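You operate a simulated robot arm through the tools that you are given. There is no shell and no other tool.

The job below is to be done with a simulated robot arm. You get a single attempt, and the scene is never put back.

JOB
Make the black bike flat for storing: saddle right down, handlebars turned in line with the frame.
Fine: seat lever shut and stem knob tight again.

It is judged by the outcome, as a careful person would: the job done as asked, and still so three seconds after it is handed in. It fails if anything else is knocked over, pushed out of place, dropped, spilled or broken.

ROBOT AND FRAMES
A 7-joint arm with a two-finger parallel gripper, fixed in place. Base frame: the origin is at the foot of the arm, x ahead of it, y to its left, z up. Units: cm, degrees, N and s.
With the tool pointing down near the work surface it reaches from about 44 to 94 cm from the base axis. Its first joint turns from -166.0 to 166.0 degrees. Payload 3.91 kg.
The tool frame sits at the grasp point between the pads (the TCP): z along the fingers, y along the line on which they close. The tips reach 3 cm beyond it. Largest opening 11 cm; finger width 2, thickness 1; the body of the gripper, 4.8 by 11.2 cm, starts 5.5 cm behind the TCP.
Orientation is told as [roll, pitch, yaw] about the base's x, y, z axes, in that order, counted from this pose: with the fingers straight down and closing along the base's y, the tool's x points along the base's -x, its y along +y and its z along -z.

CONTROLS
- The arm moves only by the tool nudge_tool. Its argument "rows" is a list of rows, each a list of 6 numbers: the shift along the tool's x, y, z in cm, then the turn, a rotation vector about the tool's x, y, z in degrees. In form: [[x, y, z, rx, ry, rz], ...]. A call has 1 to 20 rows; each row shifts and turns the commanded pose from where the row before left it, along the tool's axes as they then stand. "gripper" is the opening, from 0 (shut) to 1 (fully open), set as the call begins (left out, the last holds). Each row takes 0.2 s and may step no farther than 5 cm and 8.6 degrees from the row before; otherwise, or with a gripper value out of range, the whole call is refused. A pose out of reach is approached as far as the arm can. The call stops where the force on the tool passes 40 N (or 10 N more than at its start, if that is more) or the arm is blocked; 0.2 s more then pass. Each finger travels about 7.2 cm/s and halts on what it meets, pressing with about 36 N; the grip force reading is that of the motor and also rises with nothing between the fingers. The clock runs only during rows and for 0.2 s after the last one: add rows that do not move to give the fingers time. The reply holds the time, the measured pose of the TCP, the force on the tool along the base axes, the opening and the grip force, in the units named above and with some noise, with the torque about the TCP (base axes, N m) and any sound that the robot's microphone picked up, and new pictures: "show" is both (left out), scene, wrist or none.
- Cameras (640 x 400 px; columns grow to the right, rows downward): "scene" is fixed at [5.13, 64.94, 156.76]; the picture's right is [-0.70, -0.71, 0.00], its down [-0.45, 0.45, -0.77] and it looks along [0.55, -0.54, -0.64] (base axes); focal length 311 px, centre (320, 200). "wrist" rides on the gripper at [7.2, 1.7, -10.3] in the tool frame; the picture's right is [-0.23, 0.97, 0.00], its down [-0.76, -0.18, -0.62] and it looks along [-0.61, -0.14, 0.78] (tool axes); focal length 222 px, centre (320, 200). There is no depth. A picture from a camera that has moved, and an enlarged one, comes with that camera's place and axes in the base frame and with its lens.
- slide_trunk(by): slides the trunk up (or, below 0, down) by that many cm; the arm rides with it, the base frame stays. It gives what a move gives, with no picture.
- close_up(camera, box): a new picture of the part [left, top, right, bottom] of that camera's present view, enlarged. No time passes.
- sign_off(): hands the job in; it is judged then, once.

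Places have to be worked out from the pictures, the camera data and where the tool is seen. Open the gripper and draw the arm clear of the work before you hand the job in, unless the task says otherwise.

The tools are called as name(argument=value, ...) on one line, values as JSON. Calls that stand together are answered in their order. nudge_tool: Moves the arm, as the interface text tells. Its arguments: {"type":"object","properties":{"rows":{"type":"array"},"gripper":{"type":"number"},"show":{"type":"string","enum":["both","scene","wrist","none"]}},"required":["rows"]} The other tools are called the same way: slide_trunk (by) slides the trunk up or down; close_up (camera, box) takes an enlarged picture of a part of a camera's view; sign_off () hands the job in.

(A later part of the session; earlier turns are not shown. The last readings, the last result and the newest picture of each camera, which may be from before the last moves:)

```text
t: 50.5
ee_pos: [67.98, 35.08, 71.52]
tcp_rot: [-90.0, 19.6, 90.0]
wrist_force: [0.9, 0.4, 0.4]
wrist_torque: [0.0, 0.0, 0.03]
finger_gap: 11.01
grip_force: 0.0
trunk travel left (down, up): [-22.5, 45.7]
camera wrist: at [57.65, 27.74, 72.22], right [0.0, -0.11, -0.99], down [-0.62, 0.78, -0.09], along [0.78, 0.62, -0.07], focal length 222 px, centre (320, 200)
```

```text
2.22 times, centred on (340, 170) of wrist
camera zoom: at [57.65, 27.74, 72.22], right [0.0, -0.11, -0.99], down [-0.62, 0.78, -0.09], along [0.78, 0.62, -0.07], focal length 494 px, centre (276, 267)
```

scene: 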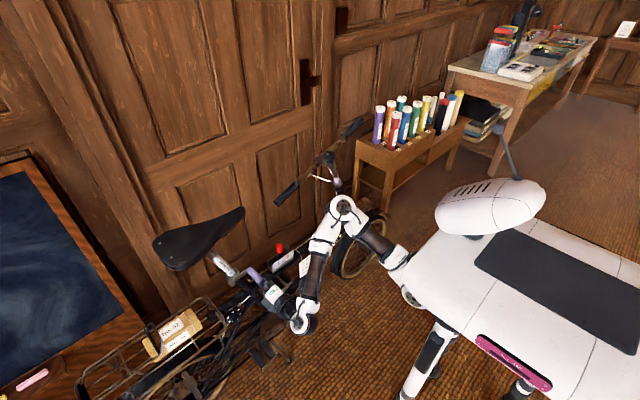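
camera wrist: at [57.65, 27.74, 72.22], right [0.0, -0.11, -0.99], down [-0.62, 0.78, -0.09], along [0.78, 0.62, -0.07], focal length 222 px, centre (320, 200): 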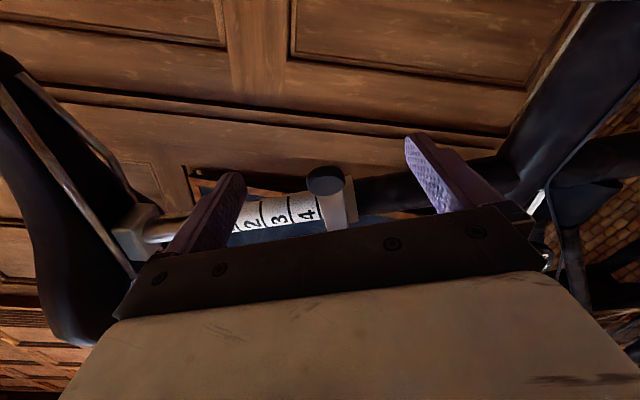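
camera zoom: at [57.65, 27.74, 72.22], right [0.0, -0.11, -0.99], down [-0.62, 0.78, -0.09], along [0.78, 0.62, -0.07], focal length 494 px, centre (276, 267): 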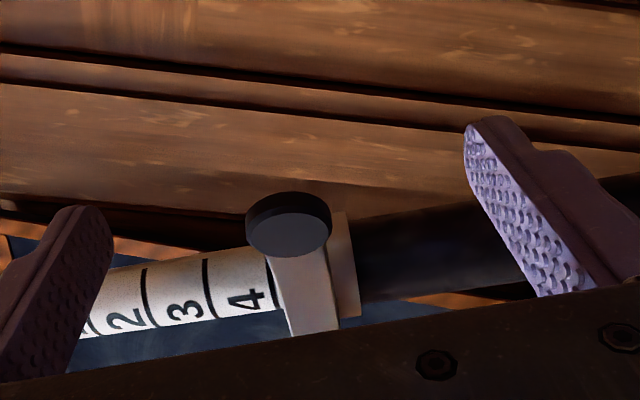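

The cap sits about 0.4 cm off-centre along the closing axis. I'll correct that, then close.

nudge_tool(rows=[[-0.2, 0.4, 0.3, 0, 0, 0], [0, 0, 0, 0, 0, 0]], gripper=1, show="none")

nudge_tool(rows=[[0, 0, 0, 0, 0, 0], [0, 0, 0, 0, 0, 0], [0, 0, 0, 0, 0, 0], [0, 0, 0, 0, 0, 0], [0, 0, 0, 0, 0, 0]], gripper=0, show="both")

close_up(camera="wrist", box=[200, 80, 480, 260])

```text
t: 51.1
ee_pos: [68.23, 35.23, 71.01]
tcp_rot: [-90.0, 19.6, 90.0]
wrist_force: [0.0, -0.2, -0.2]
wrist_torque: [-0.03, 0.0, -0.01]
finger_gap: 10.98
grip_force: 0.1
trunk travel left (down, up): [-22.5, 45.7]
```

```text
t: 52.3
ee_pos: [68.28, 35.21, 70.93]
tcp_rot: [-90.1, 19.4, 90.1]
wrist_force: [4.2, 5.7, 5.6]
wrist_torque: [0.71, -0.33, -0.11]
finger_gap: 1.81
grip_force: 45.3
trunk travel left (down, up): [-22.5, 45.7]
camera wrist: at [57.9, 27.94, 71.77], right [0.0, -0.11, -0.99], down [-0.62, 0.78, -0.09], along [0.78, 0.62, -0.07], focal length 222 px, centre (320, 200)
```

scene: 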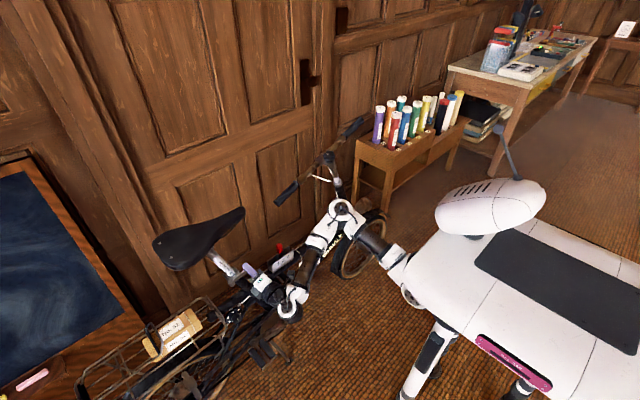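
wrist: 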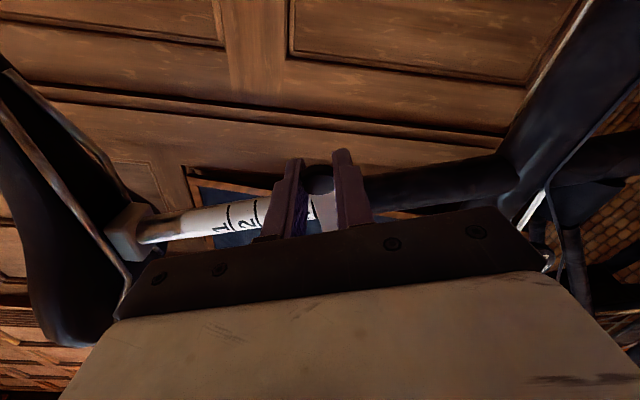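

```text
2.22 times, centred on (340, 170) of wrist
camera zoom: at [57.9, 27.94, 71.77], right [0.0, -0.11, -0.99], down [-0.62, 0.78, -0.09], along [0.78, 0.62, -0.07], focal length 494 px, centre (276, 267)
```

zoom: 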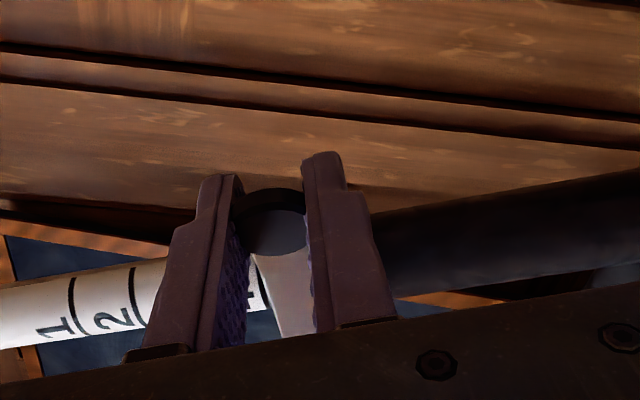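

I have the lever cap gripped (gap 1.81 cm). I'll pull it outward along the arc about the pivot in small steps and watch the force.

nudge_tool(rows=[[-0.23, 0, -0.64, 0, 0, 0], [-0.24, 0, -0.63, 0, 0, 0], [-0.33, 0, -0.6, 0, 0, 0], [0, 0, 0, 0, 0, 0]], gripper=0, show="wrist")

close_up(camera="wrist", box=[200, 80, 480, 260])

```text
t: 53.3
ee_pos: [66.32, 35.96, 70.82]
tcp_rot: [-90.2, 19.5, 89.8]
wrist_force: [10.8, -13.2, 18.9]
wrist_torque: [0.84, -0.84, -1.07]
finger_gap: 1.75
grip_force: 44.5
trunk travel left (down, up): [-22.5, 45.7]
camera wrist: at [55.88, 28.59, 71.55], right [0.0, -0.11, -0.99], down [-0.62, 0.78, -0.09], along [0.78, 0.62, -0.07], focal length 222 px, centre (320, 200)
```

wrist: 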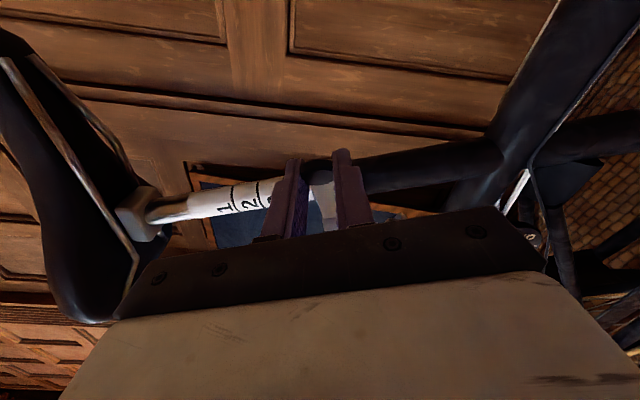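

```text
2.22 times, centred on (340, 170) of wrist
camera zoom: at [55.88, 28.59, 71.55], right [0.0, -0.11, -0.99], down [-0.62, 0.78, -0.09], along [0.78, 0.62, -0.07], focal length 494 px, centre (276, 267)
```

zoom: 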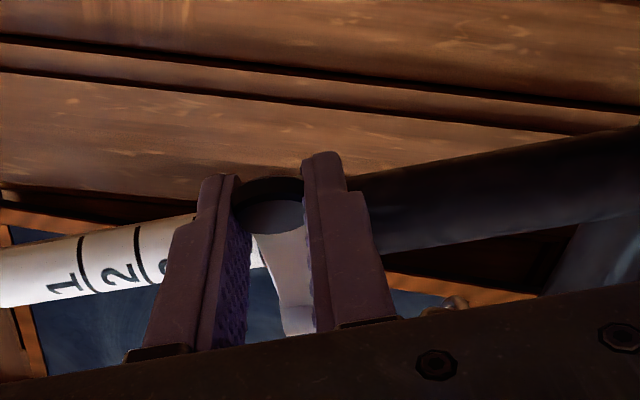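

The lever is moving with the hand, with moderate forces and no slip-off. I'll continue along the arc with a slight relief for the side forces (forward, and up along the post).

nudge_tool(rows=[[0.1, -0.07, 0, 0, 0, 0], [-0.3, 0, -0.6, 0, 0, 0], [-0.4, 0, -0.55, 0, 0, 0], [-0.45, 0, -0.5, 0, 0, 0], [0, 0, 0, 0, 0, 0]], gripper=0, show="both")

close_up(camera="wrist", box=[200, 80, 480, 260])

close_up(camera="scene", box=[200, 240, 300, 310])

```text
t: 54.5
ee_pos: [64.4, 36.87, 70.48]
tcp_rot: [-90.2, 19.5, 89.8]
wrist_force: [8.3, -11.6, 14.9]
wrist_torque: [0.93, -1.26, -1.09]
finger_gap: 1.78
grip_force: 45.4
trunk travel left (down, up): [-22.5, 45.7]
camera wrist: at [54.17, 29.58, 71.24], right [0.0, -0.11, -0.99], down [-0.62, 0.78, -0.09], along [0.78, 0.62, -0.07], focal length 222 px, centre (320, 200)
```

scene: 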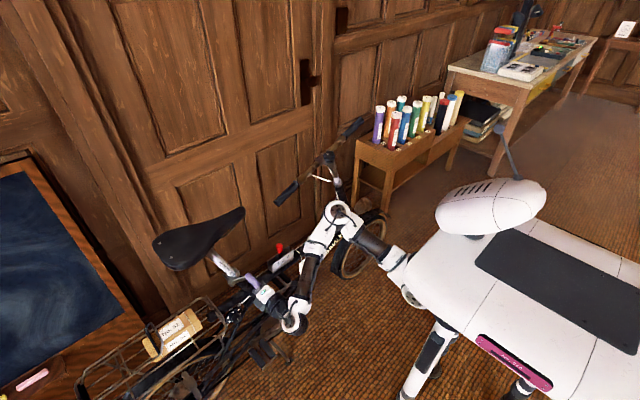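
wrist: 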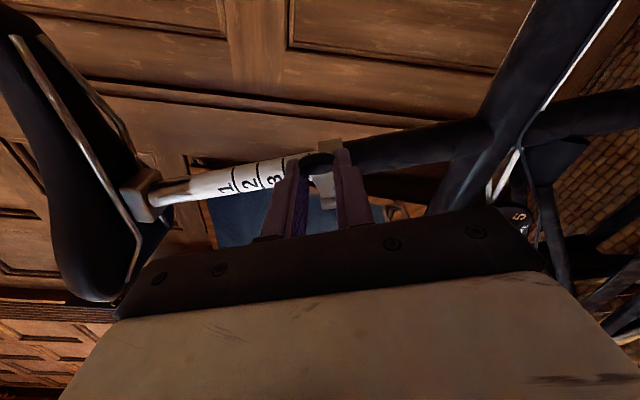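

```text
2.22 times, centred on (340, 170) of wrist
camera zoom: at [54.17, 29.58, 71.24], right [0.0, -0.11, -0.99], down [-0.62, 0.78, -0.09], along [0.78, 0.62, -0.07], focal length 494 px, centre (276, 267)
```

zoom: 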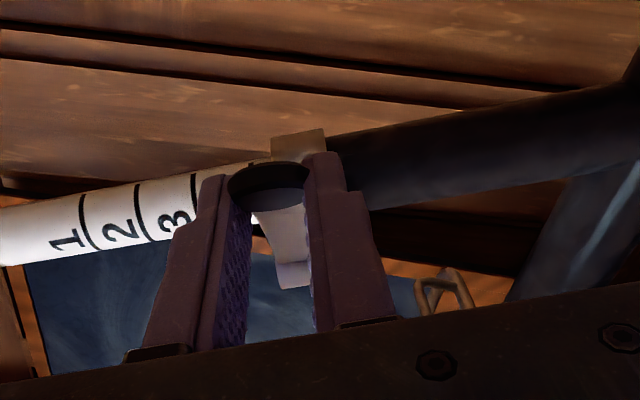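

```text
5.71 times, centred on (250, 275) of scene
camera zoom: at [5.13, 64.94, 156.76], right [-0.7, -0.71, 0.0], down [-0.45, 0.45, -0.77], along [0.55, -0.54, -0.64], focal length 1779 px, centre (720, -229)
```

zoom: 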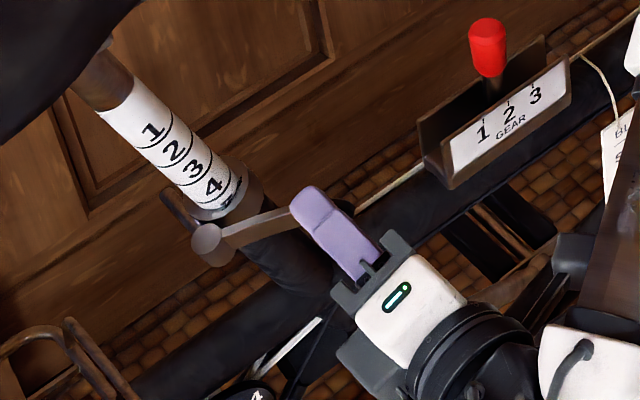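

The lever has swung out to about 35°, but the cap has slid toward the fingertips. I'll open slightly, check whether the lever holds its place, and regrip deeper.

nudge_tool(rows=[[0, 0, 0, 0, 0, 0], [0, 0, 0, 0, 0, 0], [0, 0, 0, 0, 0, 0]], gripper=0.4, show="wrist")

close_up(camera="wrist", box=[200, 80, 480, 260])

close_up(camera="scene", box=[200, 240, 300, 310])

```text
t: 55.3
ee_pos: [64.58, 37.03, 70.27]
tcp_rot: [-90.0, 19.5, 90.1]
wrist_force: [-0.4, -0.1, -0.3]
wrist_torque: [-0.01, -0.03, 0.01]
finger_gap: 4.39
grip_force: 0.0
trunk travel left (down, up): [-22.5, 45.7]
camera wrist: at [54.22, 29.67, 71.12], right [0.0, -0.11, -0.99], down [-0.62, 0.78, -0.09], along [0.78, 0.62, -0.07], focal length 222 px, centre (320, 200)
```

wrist: 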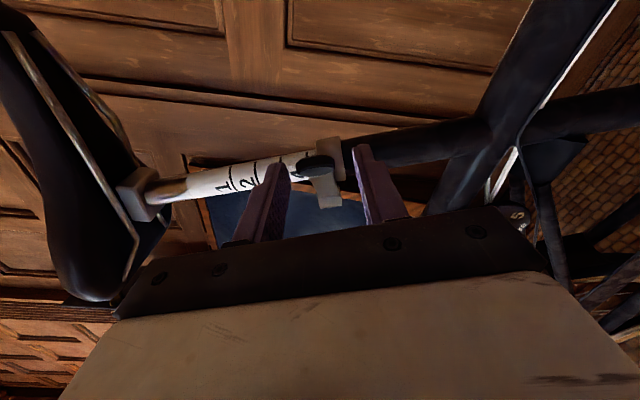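

```text
2.22 times, centred on (340, 170) of wrist
camera zoom: at [54.22, 29.67, 71.12], right [0.0, -0.11, -0.99], down [-0.62, 0.78, -0.09], along [0.78, 0.62, -0.07], focal length 494 px, centre (276, 267)
```

zoom: 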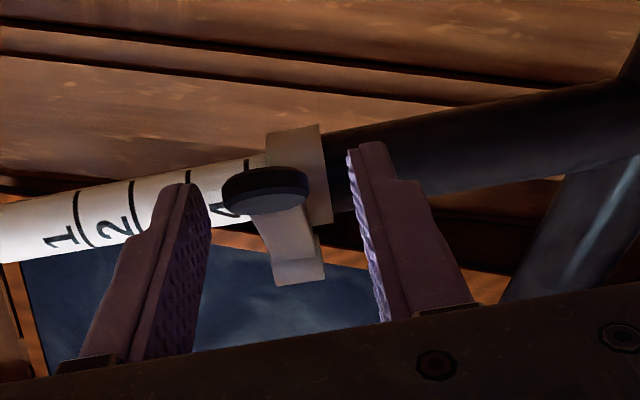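

```text
5.71 times, centred on (250, 275) of scene
camera zoom: at [5.13, 64.94, 156.76], right [-0.7, -0.71, 0.0], down [-0.45, 0.45, -0.77], along [0.55, -0.54, -0.64], focal length 1779 px, centre (720, -229)
```

zoom: 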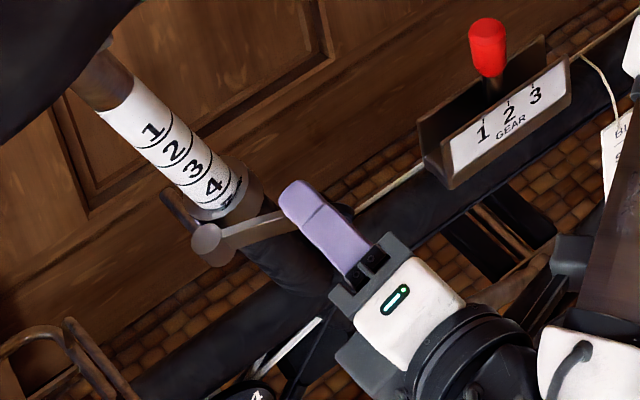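

The lever holds position at about 36°, with the cap near [66.3,36.6,70.65]. I'll move in 1.8 cm deeper, rotate the hand about the post axis with the lever, and regrip.

nudge_tool(rows=[[0.5, -0.2, 1.8, 0, 0, 0], [0, 0, 0, 0, 7, 0], [0, 0, 0, 0, 7, 0], [0, 0, 0, 0, 6, 0], [0, 0, 0, 0, 0, 0]], gripper=0.4, show="wrist")

close_up(camera="wrist", box=[200, 80, 480, 260])

```text
t: 56.5
ee_pos: [68.69, 37.92, 69.43]
tcp_rot: [-97.0, 18.3, 68.9]
wrist_force: [-0.5, 0.3, 0.8]
wrist_torque: [0.01, -0.02, 0.03]
finger_gap: 4.41
grip_force: 0.1
out of reach, approached as far as the arm can: row 3, 4
trunk travel left (down, up): [-22.5, 45.7]
camera wrist: at [56.69, 34.23, 69.0], right [0.08, -0.12, -0.99], down [-0.33, 0.93, -0.14], along [0.94, 0.33, 0.03], focal length 222 px, centre (320, 200)
```

wrist: 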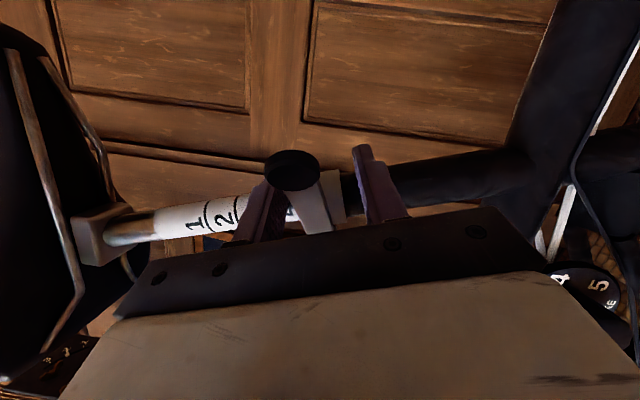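

```text
2.22 times, centred on (340, 170) of wrist
camera zoom: at [56.69, 34.23, 69.0], right [0.08, -0.12, -0.99], down [-0.33, 0.93, -0.14], along [0.94, 0.33, 0.03], focal length 494 px, centre (276, 267)
```

zoom: 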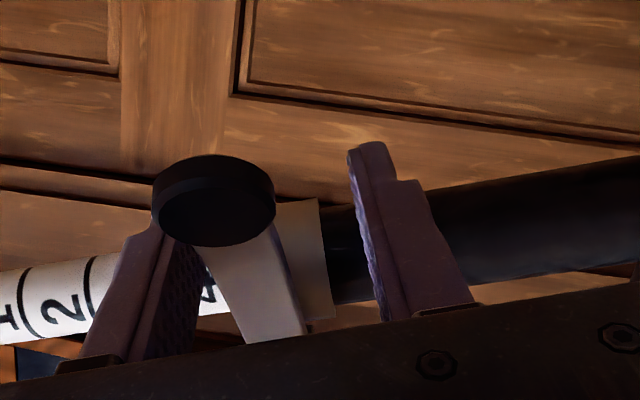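

That orientation hit a joint limit and the hand drifted to [68.7,37.9,69.4]; the forearm slopes too steeply. I'll slip the open fingers forward off the lever, undo the rotation and raise the hand. Then I can drop the trunk further for a better arm posture.

nudge_tool(rows=[[4.2, 0, 1.5, 0, 0, 0], [4.2, 0, 1.5, 0, 0, 0], [0, 0, 0, 0, -7, 0], [0, 0, 0, 0, -7, 0], [0, 0, 0, 0, -6, 0], [0, 0, -4, 0, 0, 0], [1.5, -4.2, 0, 0, 0, 0], [1.5, -4.2, 0, 0, 0, 0], [1.5, -4.2, 0, 0, 0, 0], [0, 0, 0, 0, 0, 0]], gripper=0.4, show="both")

```text
t: 58.7
ee_pos: [68.14, 30.46, 85.02]
tcp_rot: [-90.0, 19.6, 90.0]
wrist_force: [-0.6, -0.3, 0.2]
wrist_torque: [0.0, 0.03, 0.02]
finger_gap: 4.4
grip_force: 0.1
out of reach, approached as far as the arm can: row 1, 2
trunk travel left (down, up): [-22.5, 45.7]
camera wrist: at [57.82, 23.08, 85.74], right [0.0, -0.11, -0.99], down [-0.62, 0.78, -0.09], along [0.78, 0.62, -0.07], focal length 222 px, centre (320, 200)
```

scene: 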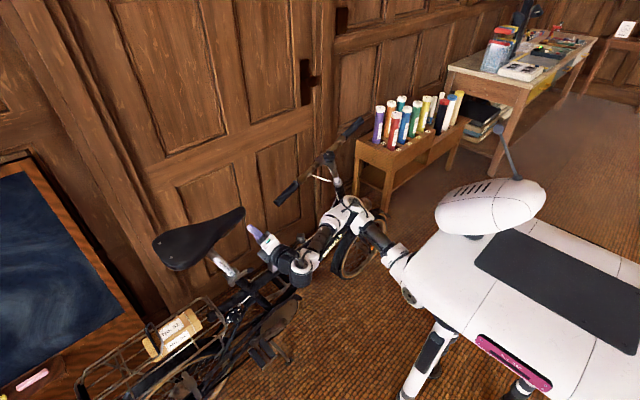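
wrist: 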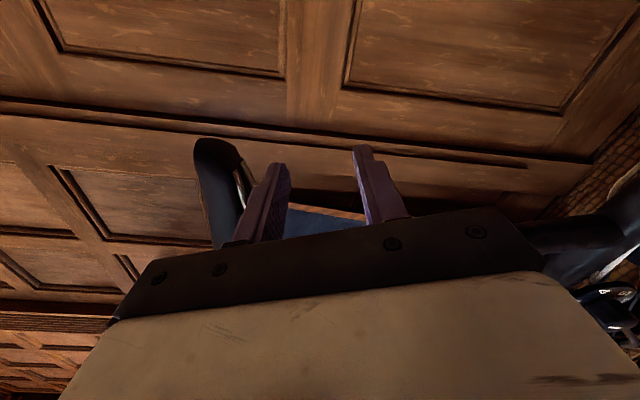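

The hand is clear but close to the saddle nose. I'll back off 6 cm in x and lower the trunk 20 cm.

nudge_tool(rows=[[0, 0, -3, 0, 0, 0], [0, 0, -3, 0, 0, 0], [0, 0, 0, 0, 0, 0]], gripper=0.4, show="none")

slide_trunk(by=-12)

nudge_tool(rows=[[0, 0, 0, 0, 0, 0]], show="both")

```text
t: 59.5
ee_pos: [62.4, 30.45, 84.85]
tcp_rot: [-90.0, 19.5, 90.0]
wrist_force: [0.1, -0.5, 0.3]
wrist_torque: [0.0, 0.01, -0.02]
finger_gap: 4.42
grip_force: 0.1
trunk travel left (down, up): [-22.5, 45.7]
```

```text
t: 61.0
ee_pos: [62.36, 30.63, 72.86]
tcp_rot: [-90.0, 19.6, 89.9]
wrist_force: [-0.4, 1.1, -0.1]
wrist_torque: [0.03, -0.03, -0.02]
finger_gap: 4.39
grip_force: 0.0
trunk travel left (down, up): [-10.5, 57.7]
```

```text
t: 61.4
ee_pos: [62.36, 30.59, 72.89]
tcp_rot: [-89.9, 19.6, 90.0]
wrist_force: [-0.2, 0.4, -0.9]
wrist_torque: [-0.02, 0.02, -0.03]
finger_gap: 4.39
grip_force: 0.0
trunk travel left (down, up): [-10.5, 57.7]
camera wrist: at [52.08, 23.22, 73.69], right [0.0, -0.11, -0.99], down [-0.62, 0.78, -0.09], along [0.78, 0.62, -0.07], focal length 222 px, centre (320, 200)
```

scene: 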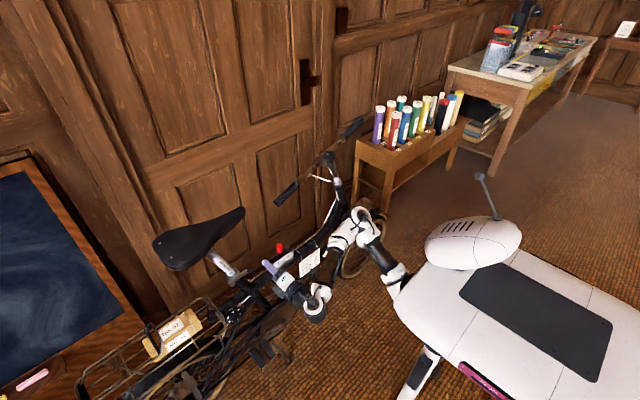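
wrist: 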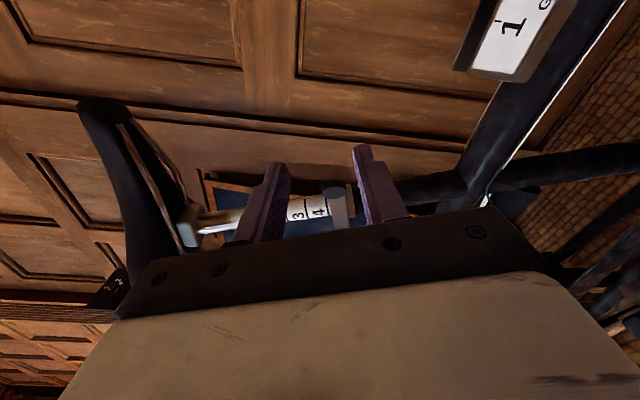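

The posture is better now. I'll line up with the lever cap again from the −x side.

nudge_tool(rows=[[-3.2, 0.05, 0, 0, 0, 0], [-3.2, 0.05, 0, 0, 0, 0], [0, 0, 0, 0, 0, 0]], gripper=0.5, show="wrist")

close_up(camera="wrist", box=[200, 80, 480, 260])

```text
t: 62.2
ee_pos: [62.33, 36.65, 70.63]
tcp_rot: [-89.9, 19.6, 90.0]
wrist_force: [0.2, 0.5, 0.7]
wrist_torque: [-0.01, -0.04, -0.01]
finger_gap: 5.5
grip_force: 0.0
trunk travel left (down, up): [-10.5, 57.7]
camera wrist: at [52.09, 29.33, 71.51], right [0.0, -0.11, -0.99], down [-0.62, 0.78, -0.09], along [0.78, 0.62, -0.07], focal length 222 px, centre (320, 200)
```

wrist: 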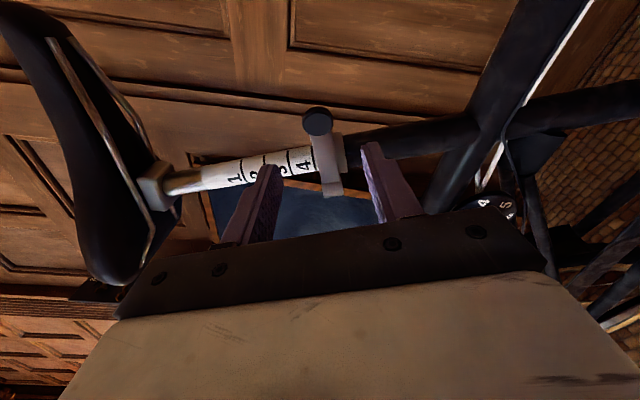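

```text
2.22 times, centred on (340, 170) of wrist
camera zoom: at [52.09, 29.33, 71.51], right [0.0, -0.11, -0.99], down [-0.62, 0.78, -0.09], along [0.78, 0.62, -0.07], focal length 494 px, centre (276, 267)
```

zoom: 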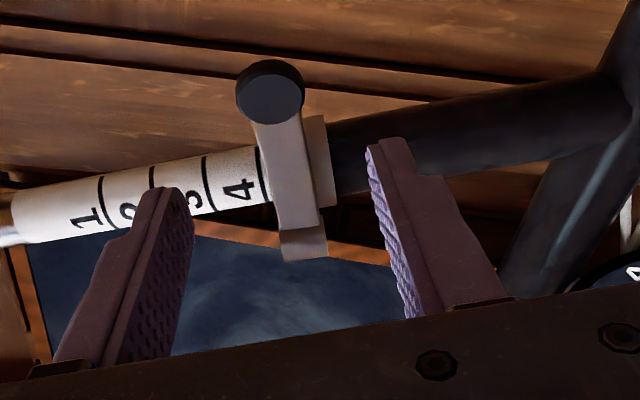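

From this view the lever looks shut again; the earlier drift must have pushed it back. The posture is better now, so I'll regrip deeper on the cap (about [68.85,35.35,71.1]) and follow the arc more carefully.

nudge_tool(rows=[[0.7, 0, 3.6, 0, 0, 0], [0.68, 0, 3.6, 0, 0, 0], [0, 0, 0, 0, 0, 0]], gripper=0.5, show="wrist")

close_up(camera="wrist", box=[200, 80, 480, 260])

close_up(camera="scene", box=[200, 240, 300, 310])

```text
t: 63.0
ee_pos: [69.74, 35.01, 71.13]
tcp_rot: [-90.0, 19.6, 90.0]
wrist_force: [0.4, -0.3, -0.3]
wrist_torque: [-0.01, 0.03, -0.03]
finger_gap: 5.5
grip_force: 0.1
trunk travel left (down, up): [-10.5, 57.7]
camera wrist: at [59.55, 27.71, 71.98], right [0.0, -0.11, -0.99], down [-0.62, 0.78, -0.09], along [0.78, 0.62, -0.07], focal length 222 px, centre (320, 200)
```

wrist: 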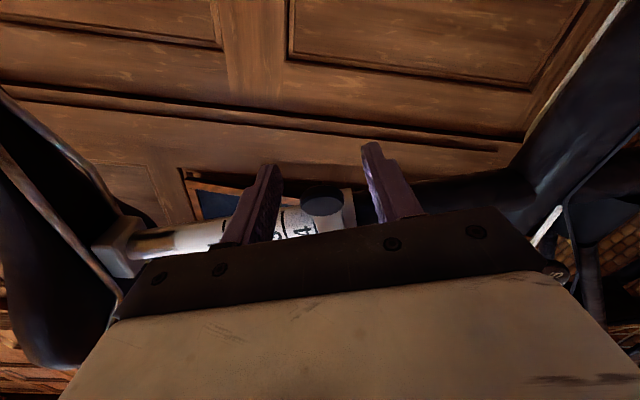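

```text
2.22 times, centred on (340, 170) of wrist
camera zoom: at [59.55, 27.71, 71.98], right [0.0, -0.11, -0.99], down [-0.62, 0.78, -0.09], along [0.78, 0.62, -0.07], focal length 494 px, centre (276, 267)
```

zoom: 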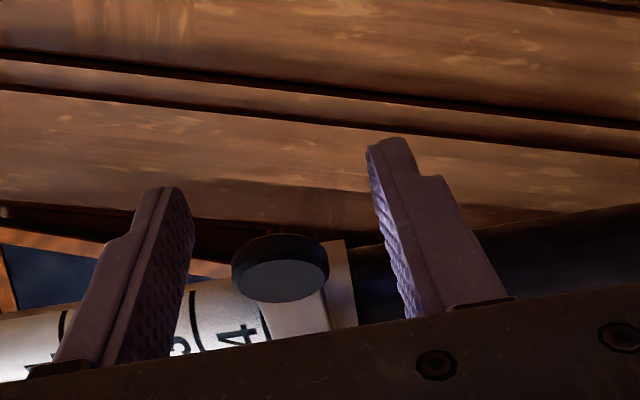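

```text
5.71 times, centred on (250, 275) of scene
camera zoom: at [5.13, 64.94, 156.76], right [-0.7, -0.71, 0.0], down [-0.45, 0.45, -0.77], along [0.55, -0.54, -0.64], focal length 1779 px, centre (720, -229)
```

zoom: 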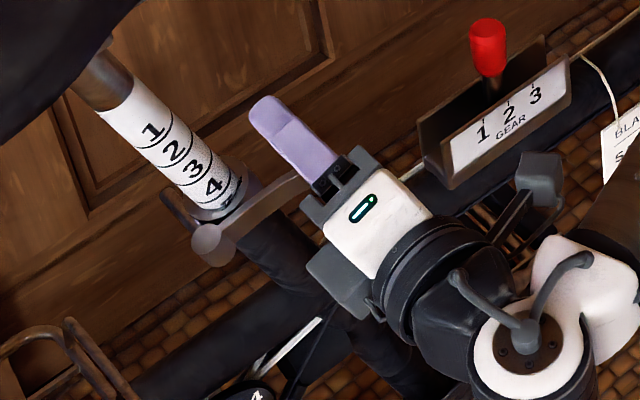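

The cap sits between the pads at a good depth. I'll close on it.

nudge_tool(rows=[[0, 0.1, 0, 0, 0, 0], [0, 0, 0, 0, 0, 0], [0, 0, 0, 0, 0, 0], [0, 0, 0, 0, 0, 0], [0, 0, 0, 0, 0, 0]], gripper=0, show="wrist")

close_up(camera="wrist", box=[200, 80, 480, 260])

```text
t: 64.2
ee_pos: [69.82, 35.06, 71.17]
tcp_rot: [-90.0, 19.5, 90.0]
wrist_force: [6.2, 4.1, 2.1]
wrist_torque: [0.63, -0.29, -0.38]
finger_gap: 1.78
grip_force: 44.5
trunk travel left (down, up): [-10.5, 57.7]
camera wrist: at [59.47, 27.71, 71.88], right [0.0, -0.11, -0.99], down [-0.62, 0.78, -0.09], along [0.78, 0.62, -0.07], focal length 222 px, centre (320, 200)
```

wrist: 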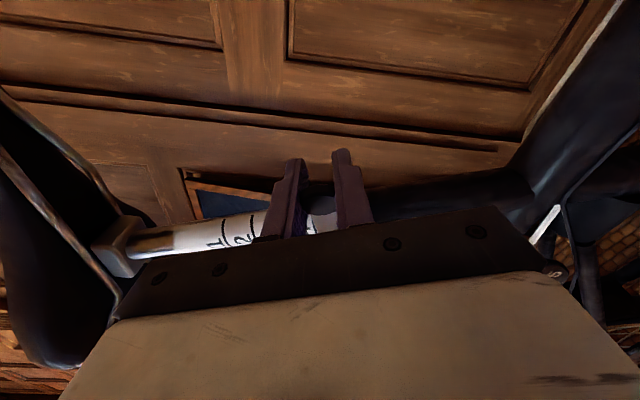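

```text
2.22 times, centred on (340, 170) of wrist
camera zoom: at [59.47, 27.71, 71.88], right [0.0, -0.11, -0.99], down [-0.62, 0.78, -0.09], along [0.78, 0.62, -0.07], focal length 494 px, centre (276, 267)
```

zoom: 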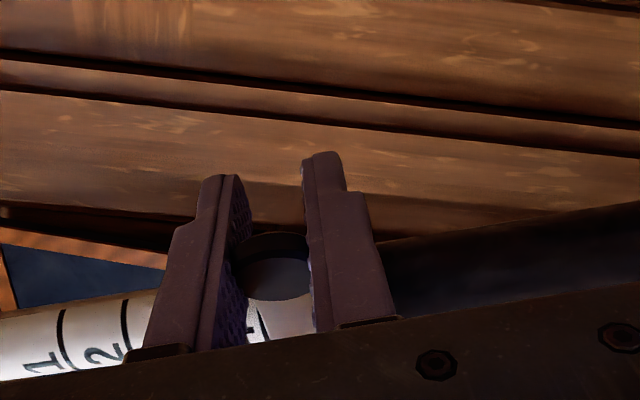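

Firm, deep grip. I'll pull along the arc in small steps (first 12°) and read the forces.

nudge_tool(rows=[[-0.22, 0, -0.81, 0, 0, 0], [-0.3, 0, -0.78, 0, 0, 0], [0, 0, 0, 0, 0, 0]], gripper=0, show="wrist")

close_up(camera="wrist", box=[200, 80, 480, 260])

```text
t: 65.0
ee_pos: [68.24, 35.41, 70.91]
tcp_rot: [-90.0, 19.4, 89.5]
wrist_force: [20.1, -18.5, 6.8]
wrist_torque: [0.69, -0.63, -1.48]
finger_gap: 1.82
grip_force: 45.3
trunk travel left (down, up): [-10.5, 57.7]
camera wrist: at [57.83, 28.15, 71.76], right [0.0, -0.11, -0.99], down [-0.62, 0.78, -0.09], along [0.79, 0.61, -0.07], focal length 222 px, centre (320, 200)
```

wrist: 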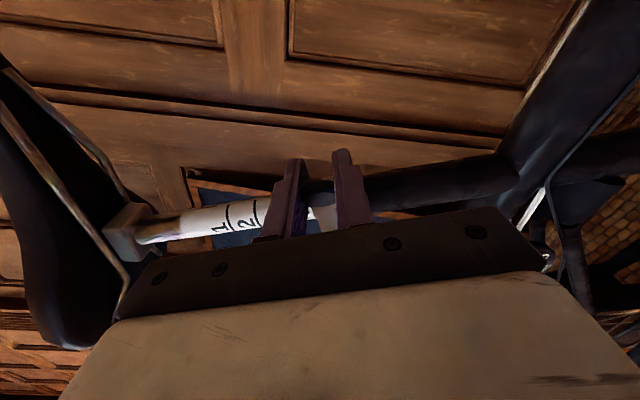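

```text
2.22 times, centred on (340, 170) of wrist
camera zoom: at [57.83, 28.15, 71.76], right [0.0, -0.11, -0.99], down [-0.62, 0.78, -0.09], along [0.79, 0.61, -0.07], focal length 494 px, centre (276, 267)
```

zoom: 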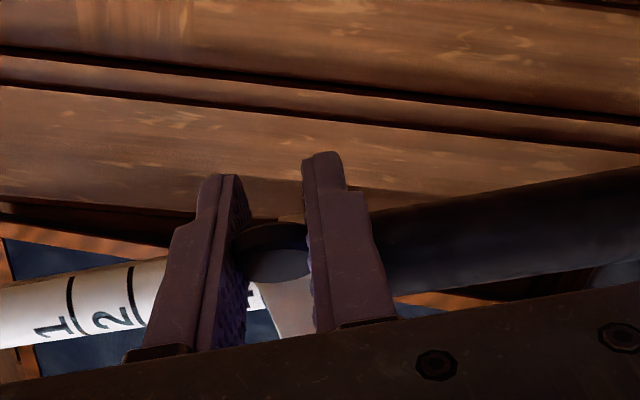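

The hand is being pulled forward by about 20 N, so the real arc needs less inward motion than I gave it. I'll relieve that and continue mostly straight outward.

nudge_tool(rows=[[0.1, 0, -0.3, 0, 0, 0], [-0.15, 0, -0.6, 0, 0, 0], [-0.2, 0, -0.6, 0, 0, 0], [0, 0, 0, 0, 0, 0]], gripper=0, show="wrist")

close_up(camera="wrist", box=[200, 80, 480, 260])

```text
t: 66.0
ee_pos: [66.53, 35.86, 70.64]
tcp_rot: [-89.9, 19.6, 90.0]
wrist_force: [17.6, 4.6, 1.1]
wrist_torque: [0.57, -0.56, -0.82]
finger_gap: 1.8
grip_force: 44.7
trunk travel left (down, up): [-10.5, 57.7]
camera wrist: at [56.25, 28.66, 71.6], right [0.0, -0.11, -0.99], down [-0.62, 0.78, -0.09], along [0.78, 0.62, -0.07], focal length 222 px, centre (320, 200)
```

wrist: 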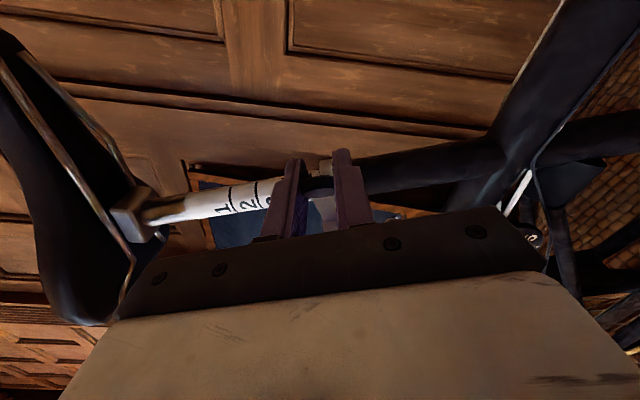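

```text
2.22 times, centred on (340, 170) of wrist
camera zoom: at [56.25, 28.66, 71.6], right [0.0, -0.11, -0.99], down [-0.62, 0.78, -0.09], along [0.78, 0.62, -0.07], focal length 494 px, centre (276, 267)
```

zoom: 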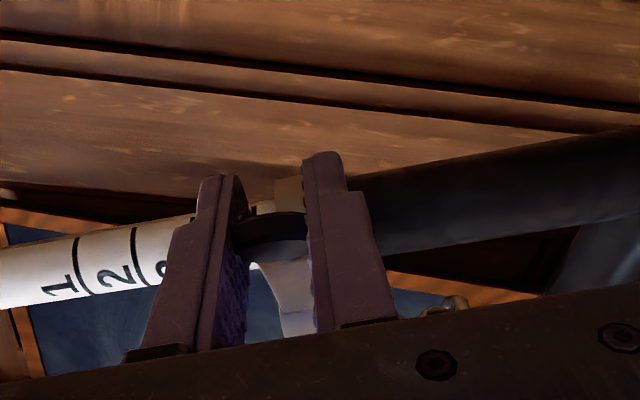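

That fits much better; only the resisting pull (about 18 N) remains. I'll continue along the corrected arc.

nudge_tool(rows=[[-0.4, 0, -0.7, 0, 0, 0], [-0.48, 0, -0.66, 0, 0, 0], [0, 0, 0, 0, 0, 0]], gripper=0, show="wrist")

close_up(camera="wrist", box=[200, 80, 480, 260])

```text
t: 66.8
ee_pos: [65.09, 36.73, 70.53]
tcp_rot: [-90.1, 19.5, 89.8]
wrist_force: [6.3, -19.4, 0.4]
wrist_torque: [0.67, -0.94, -1.04]
finger_gap: 1.78
grip_force: 45.3
trunk travel left (down, up): [-10.5, 57.7]
camera wrist: at [54.78, 29.38, 71.35], right [0.0, -0.11, -0.99], down [-0.62, 0.78, -0.09], along [0.78, 0.62, -0.07], focal length 222 px, centre (320, 200)
```

wrist: 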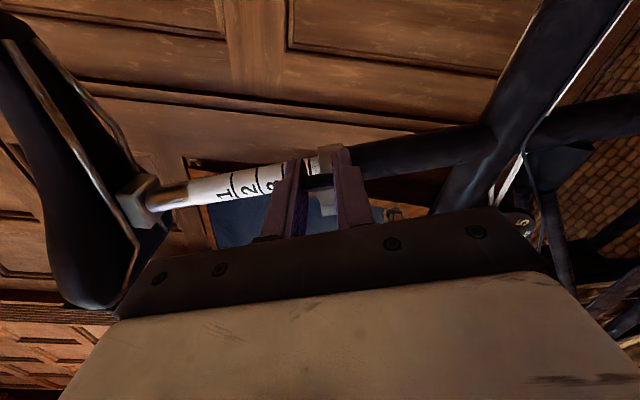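

```text
2.22 times, centred on (340, 170) of wrist
camera zoom: at [54.78, 29.38, 71.35], right [0.0, -0.11, -0.99], down [-0.62, 0.78, -0.09], along [0.78, 0.62, -0.07], focal length 494 px, centre (276, 267)
```

zoom: 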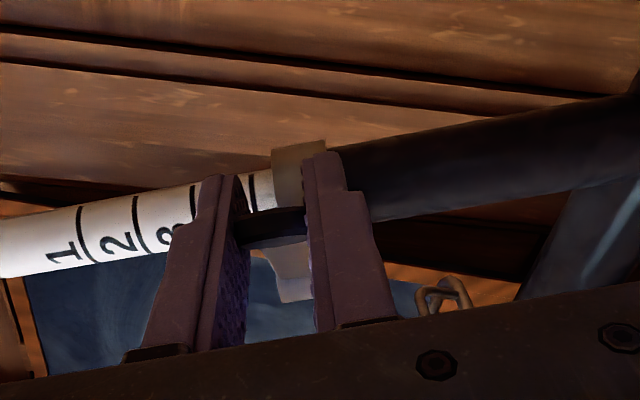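

The forces now match a steady lever resistance of about 17 N along the arc. I'll continue.

nudge_tool(rows=[[-0.53, 0, -0.64, 0, 0, 0], [-0.62, 0, -0.55, 0, 0, 0], [0, 0, 0, 0, 0, 0]], gripper=0, show="wrist")

close_up(camera="wrist", box=[200, 80, 480, 260])

```text
t: 67.6
ee_pos: [63.89, 37.72, 70.22]
tcp_rot: [-90.0, 19.5, 90.1]
wrist_force: [2.4, -13.8, 7.4]
wrist_torque: [0.68, -1.2, -0.79]
finger_gap: 1.8
grip_force: 45.3
trunk travel left (down, up): [-10.5, 57.7]
camera wrist: at [53.54, 30.45, 70.97], right [0.0, -0.11, -0.99], down [-0.62, 0.78, -0.09], along [0.78, 0.62, -0.07], focal length 222 px, centre (320, 200)
```

wrist: 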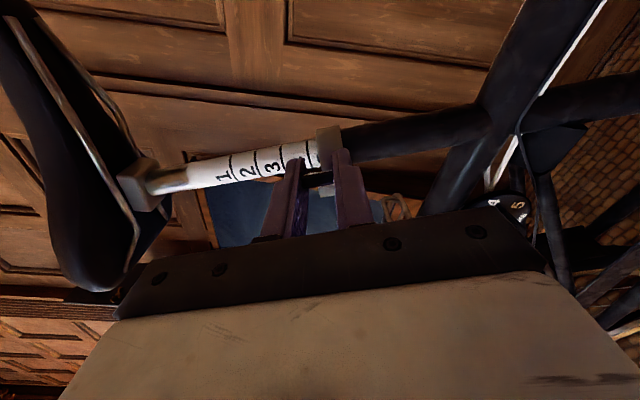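

```text
2.22 times, centred on (340, 170) of wrist
camera zoom: at [53.54, 30.45, 70.97], right [0.0, -0.11, -0.99], down [-0.62, 0.78, -0.09], along [0.78, 0.62, -0.07], focal length 494 px, centre (276, 267)
```

zoom: 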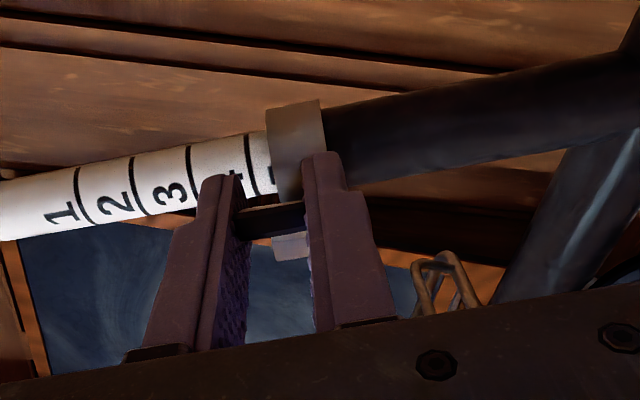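

Still holding. On with the next steps.

nudge_tool(rows=[[-0.67, 0, -0.48, 0, 0, 0], [-0.72, 0, -0.4, 0, 0, 0], [-0.76, 0, -0.32, 0, 0, 0], [0, 0, 0, 0, 0, 0]], gripper=0, show="both")

close_up(camera="wrist", box=[200, 80, 480, 260])

close_up(camera="scene", box=[200, 240, 300, 310])

```text
t: 68.6
ee_pos: [62.77, 39.81, 69.49]
tcp_rot: [-90.2, 19.5, 89.8]
wrist_force: [2.3, -13.2, 16.7]
wrist_torque: [0.25, -1.0, -1.16]
finger_gap: 1.76
grip_force: 44.6
trunk travel left (down, up): [-10.5, 57.7]
camera wrist: at [52.43, 32.53, 70.27], right [0.0, -0.11, -0.99], down [-0.62, 0.78, -0.09], along [0.78, 0.62, -0.07], focal length 222 px, centre (320, 200)
```

scene: 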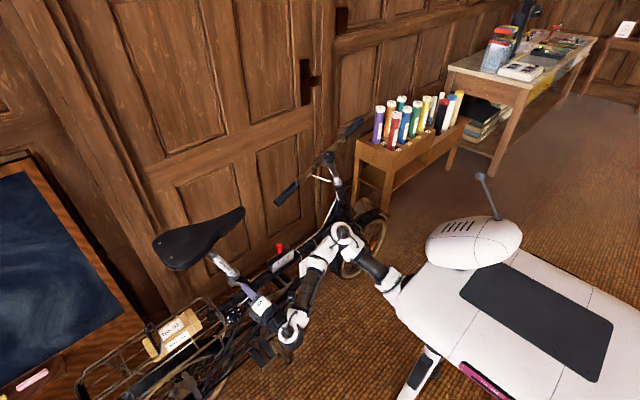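
wrist: 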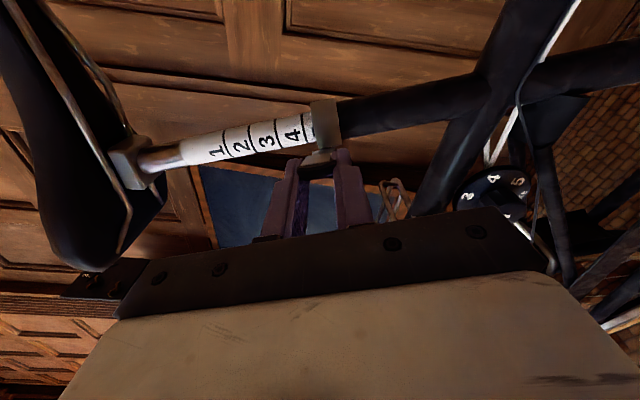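

```text
2.22 times, centred on (340, 170) of wrist
camera zoom: at [52.43, 32.53, 70.27], right [0.0, -0.11, -0.99], down [-0.62, 0.78, -0.09], along [0.78, 0.62, -0.07], focal length 494 px, centre (276, 267)
```

zoom: 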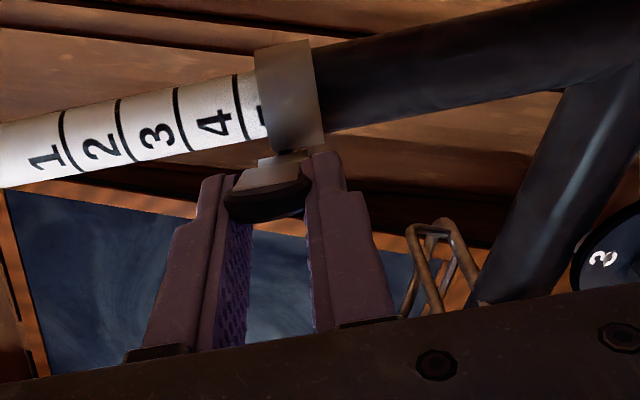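

```text
5.71 times, centred on (250, 275) of scene
camera zoom: at [5.13, 64.94, 156.76], right [-0.7, -0.71, 0.0], down [-0.45, 0.45, -0.77], along [0.55, -0.54, -0.64], focal length 1779 px, centre (720, -229)
```

zoom: 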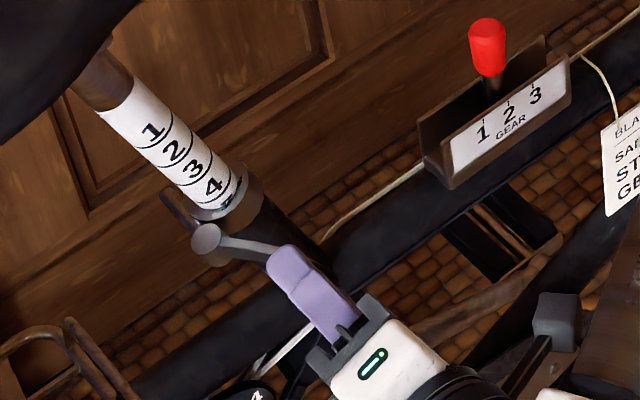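

The lever now sticks out at roughly 64° and is still gripped, though nearer the tips. I'll continue the arc mostly toward +y.

nudge_tool(rows=[[-0.77, 0, -0.2, 0, 0, 0], [-0.8, 0, -0.12, 0, 0, 0], [0, 0, 0, 0, 0, 0]], gripper=0, show="wrist")

close_up(camera="wrist", box=[200, 80, 480, 260])

```text
t: 69.4
ee_pos: [62.41, 41.26, 68.99]
tcp_rot: [-90.2, 19.5, 89.8]
wrist_force: [-10.8, -13.9, 24.8]
wrist_torque: [-0.14, -0.9, -1.35]
finger_gap: 1.75
grip_force: 45.3
trunk travel left (down, up): [-10.5, 57.7]
camera wrist: at [52.06, 33.94, 69.75], right [0.0, -0.11, -0.99], down [-0.62, 0.78, -0.09], along [0.78, 0.62, -0.06], focal length 222 px, centre (320, 200)
```

wrist: 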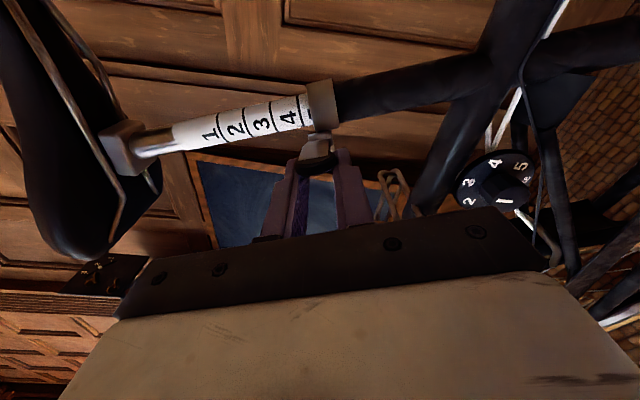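

```text
2.22 times, centred on (340, 170) of wrist
camera zoom: at [52.06, 33.94, 69.75], right [0.0, -0.11, -0.99], down [-0.62, 0.78, -0.09], along [0.78, 0.62, -0.06], focal length 494 px, centre (276, 267)
```

zoom: 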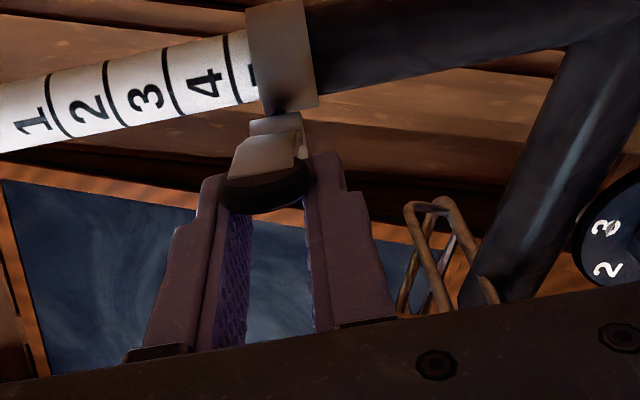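

The lever is at about 78° and a cross-load along the post is building (about 19 N). I'll relieve that and keep going.

nudge_tool(rows=[[0, -0.1, -0.08, 0, 0, 0], [-0.8, 0, -0.1, 0, 0, 0], [-0.8, 0, -0.02, 0, 0, 0], [0, 0, 0, 0, 0, 0]], gripper=0, show="wrist")

close_up(camera="wrist", box=[200, 80, 480, 260])

close_up(camera="scene", box=[200, 240, 300, 310])

```text
t: 70.4
ee_pos: [62.32, 42.81, 68.15]
tcp_rot: [-89.9, 19.6, 90.0]
wrist_force: [0.3, -0.6, -0.2]
wrist_torque: [0.03, -0.02, 0.0]
finger_gap: 0.02
grip_force: 37.4
trunk travel left (down, up): [-10.5, 57.7]
camera wrist: at [51.97, 35.52, 69.05], right [0.0, -0.11, -0.99], down [-0.62, 0.78, -0.09], along [0.78, 0.62, -0.07], focal length 222 px, centre (320, 200)
```

wrist: 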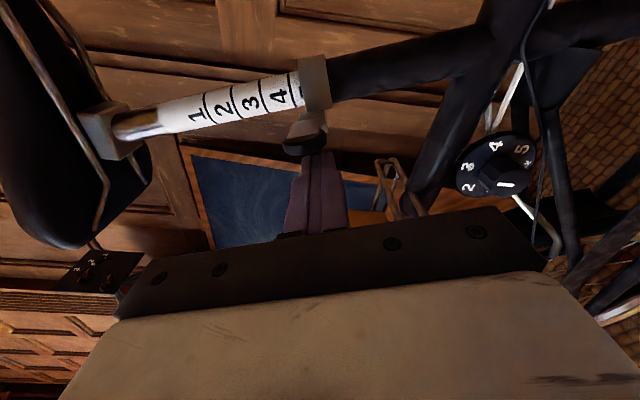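

```text
2.22 times, centred on (340, 170) of wrist
camera zoom: at [51.97, 35.52, 69.05], right [0.0, -0.11, -0.99], down [-0.62, 0.78, -0.09], along [0.78, 0.62, -0.07], focal length 494 px, centre (276, 267)
```

zoom: 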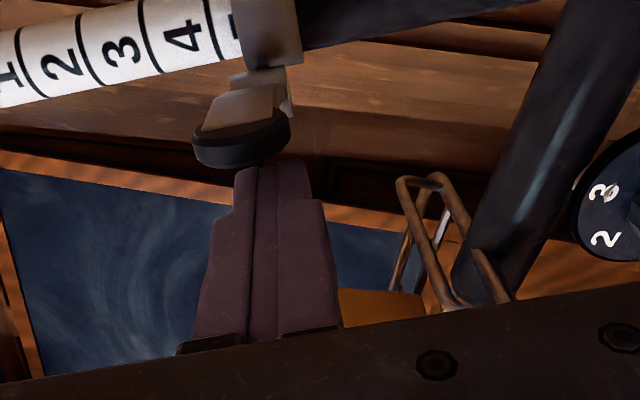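

```text
5.71 times, centred on (250, 275) of scene
camera zoom: at [5.13, 64.94, 156.76], right [-0.7, -0.71, 0.0], down [-0.45, 0.45, -0.77], along [0.55, -0.54, -0.64], focal length 1779 px, centre (720, -229)
```

zoom: 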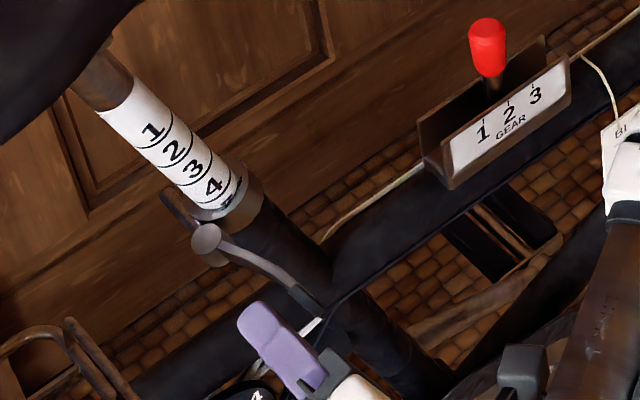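

The grip slid off, but the lever is open to about 73° and staying put, with its tip near [63.5,40.4,69.3]. I'll lift over it with the fingers closed, come down on its −y side and push it further open.

nudge_tool(rows=[[0, -4, 0, 0, 0, 0], [3, 0, 0, 0, 0, 0], [3, 0, 0, 0, 0, 0], [0, 0, 2, 0, 0, 0], [0, 2, 0, 0, 0, 0], [0, 2, 0, 0, 0, 0], [0, 0, 0, 0, 0, 0]], gripper=0, show="both")

close_up(camera="wrist", box=[200, 80, 480, 260])

close_up(camera="scene", box=[200, 240, 300, 310])

```text
t: 72.0
ee_pos: [64.29, 37.19, 70.47]
tcp_rot: [-90.0, 19.6, 89.9]
wrist_force: [-0.3, 0.5, 0.3]
wrist_torque: [-0.02, 0.01, 0.0]
finger_gap: 0.01
grip_force: 37.9
trunk travel left (down, up): [-10.5, 57.7]
camera wrist: at [53.94, 29.91, 71.33], right [0.0, -0.11, -0.99], down [-0.62, 0.78, -0.09], along [0.78, 0.62, -0.07], focal length 222 px, centre (320, 200)
```

scene: 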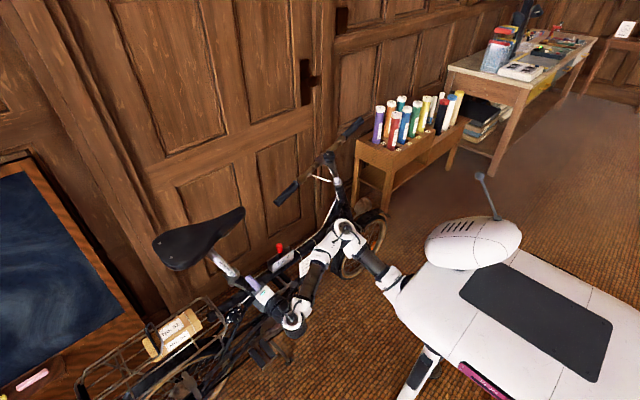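
wrist: 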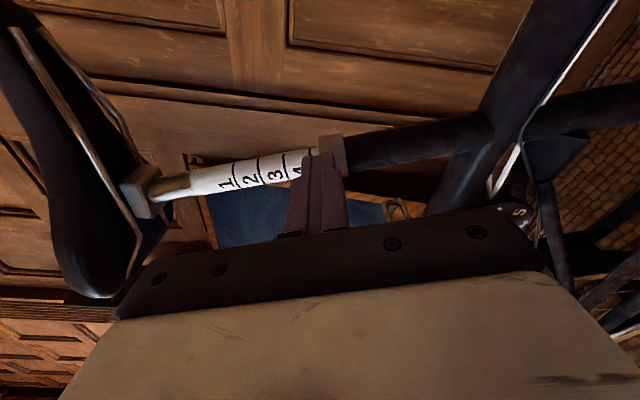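

```text
2.22 times, centred on (340, 170) of wrist
camera zoom: at [53.94, 29.91, 71.33], right [0.0, -0.11, -0.99], down [-0.62, 0.78, -0.09], along [0.78, 0.62, -0.07], focal length 494 px, centre (276, 267)
```

zoom: 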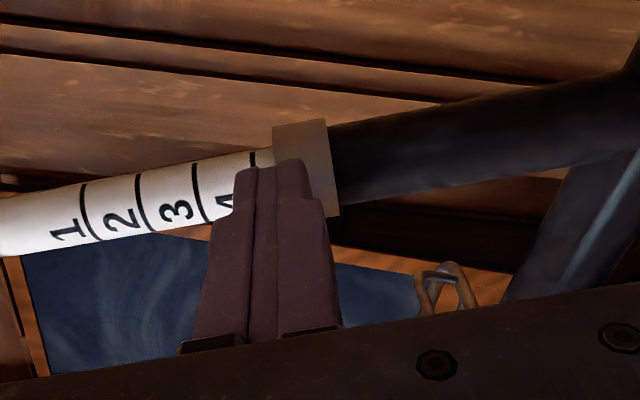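

```text
5.71 times, centred on (250, 275) of scene
camera zoom: at [5.13, 64.94, 156.76], right [-0.7, -0.71, 0.0], down [-0.45, 0.45, -0.77], along [0.55, -0.54, -0.64], focal length 1779 px, centre (720, -229)
```

zoom: 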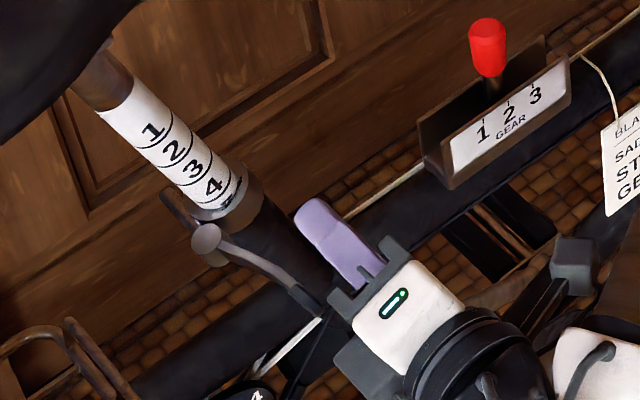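

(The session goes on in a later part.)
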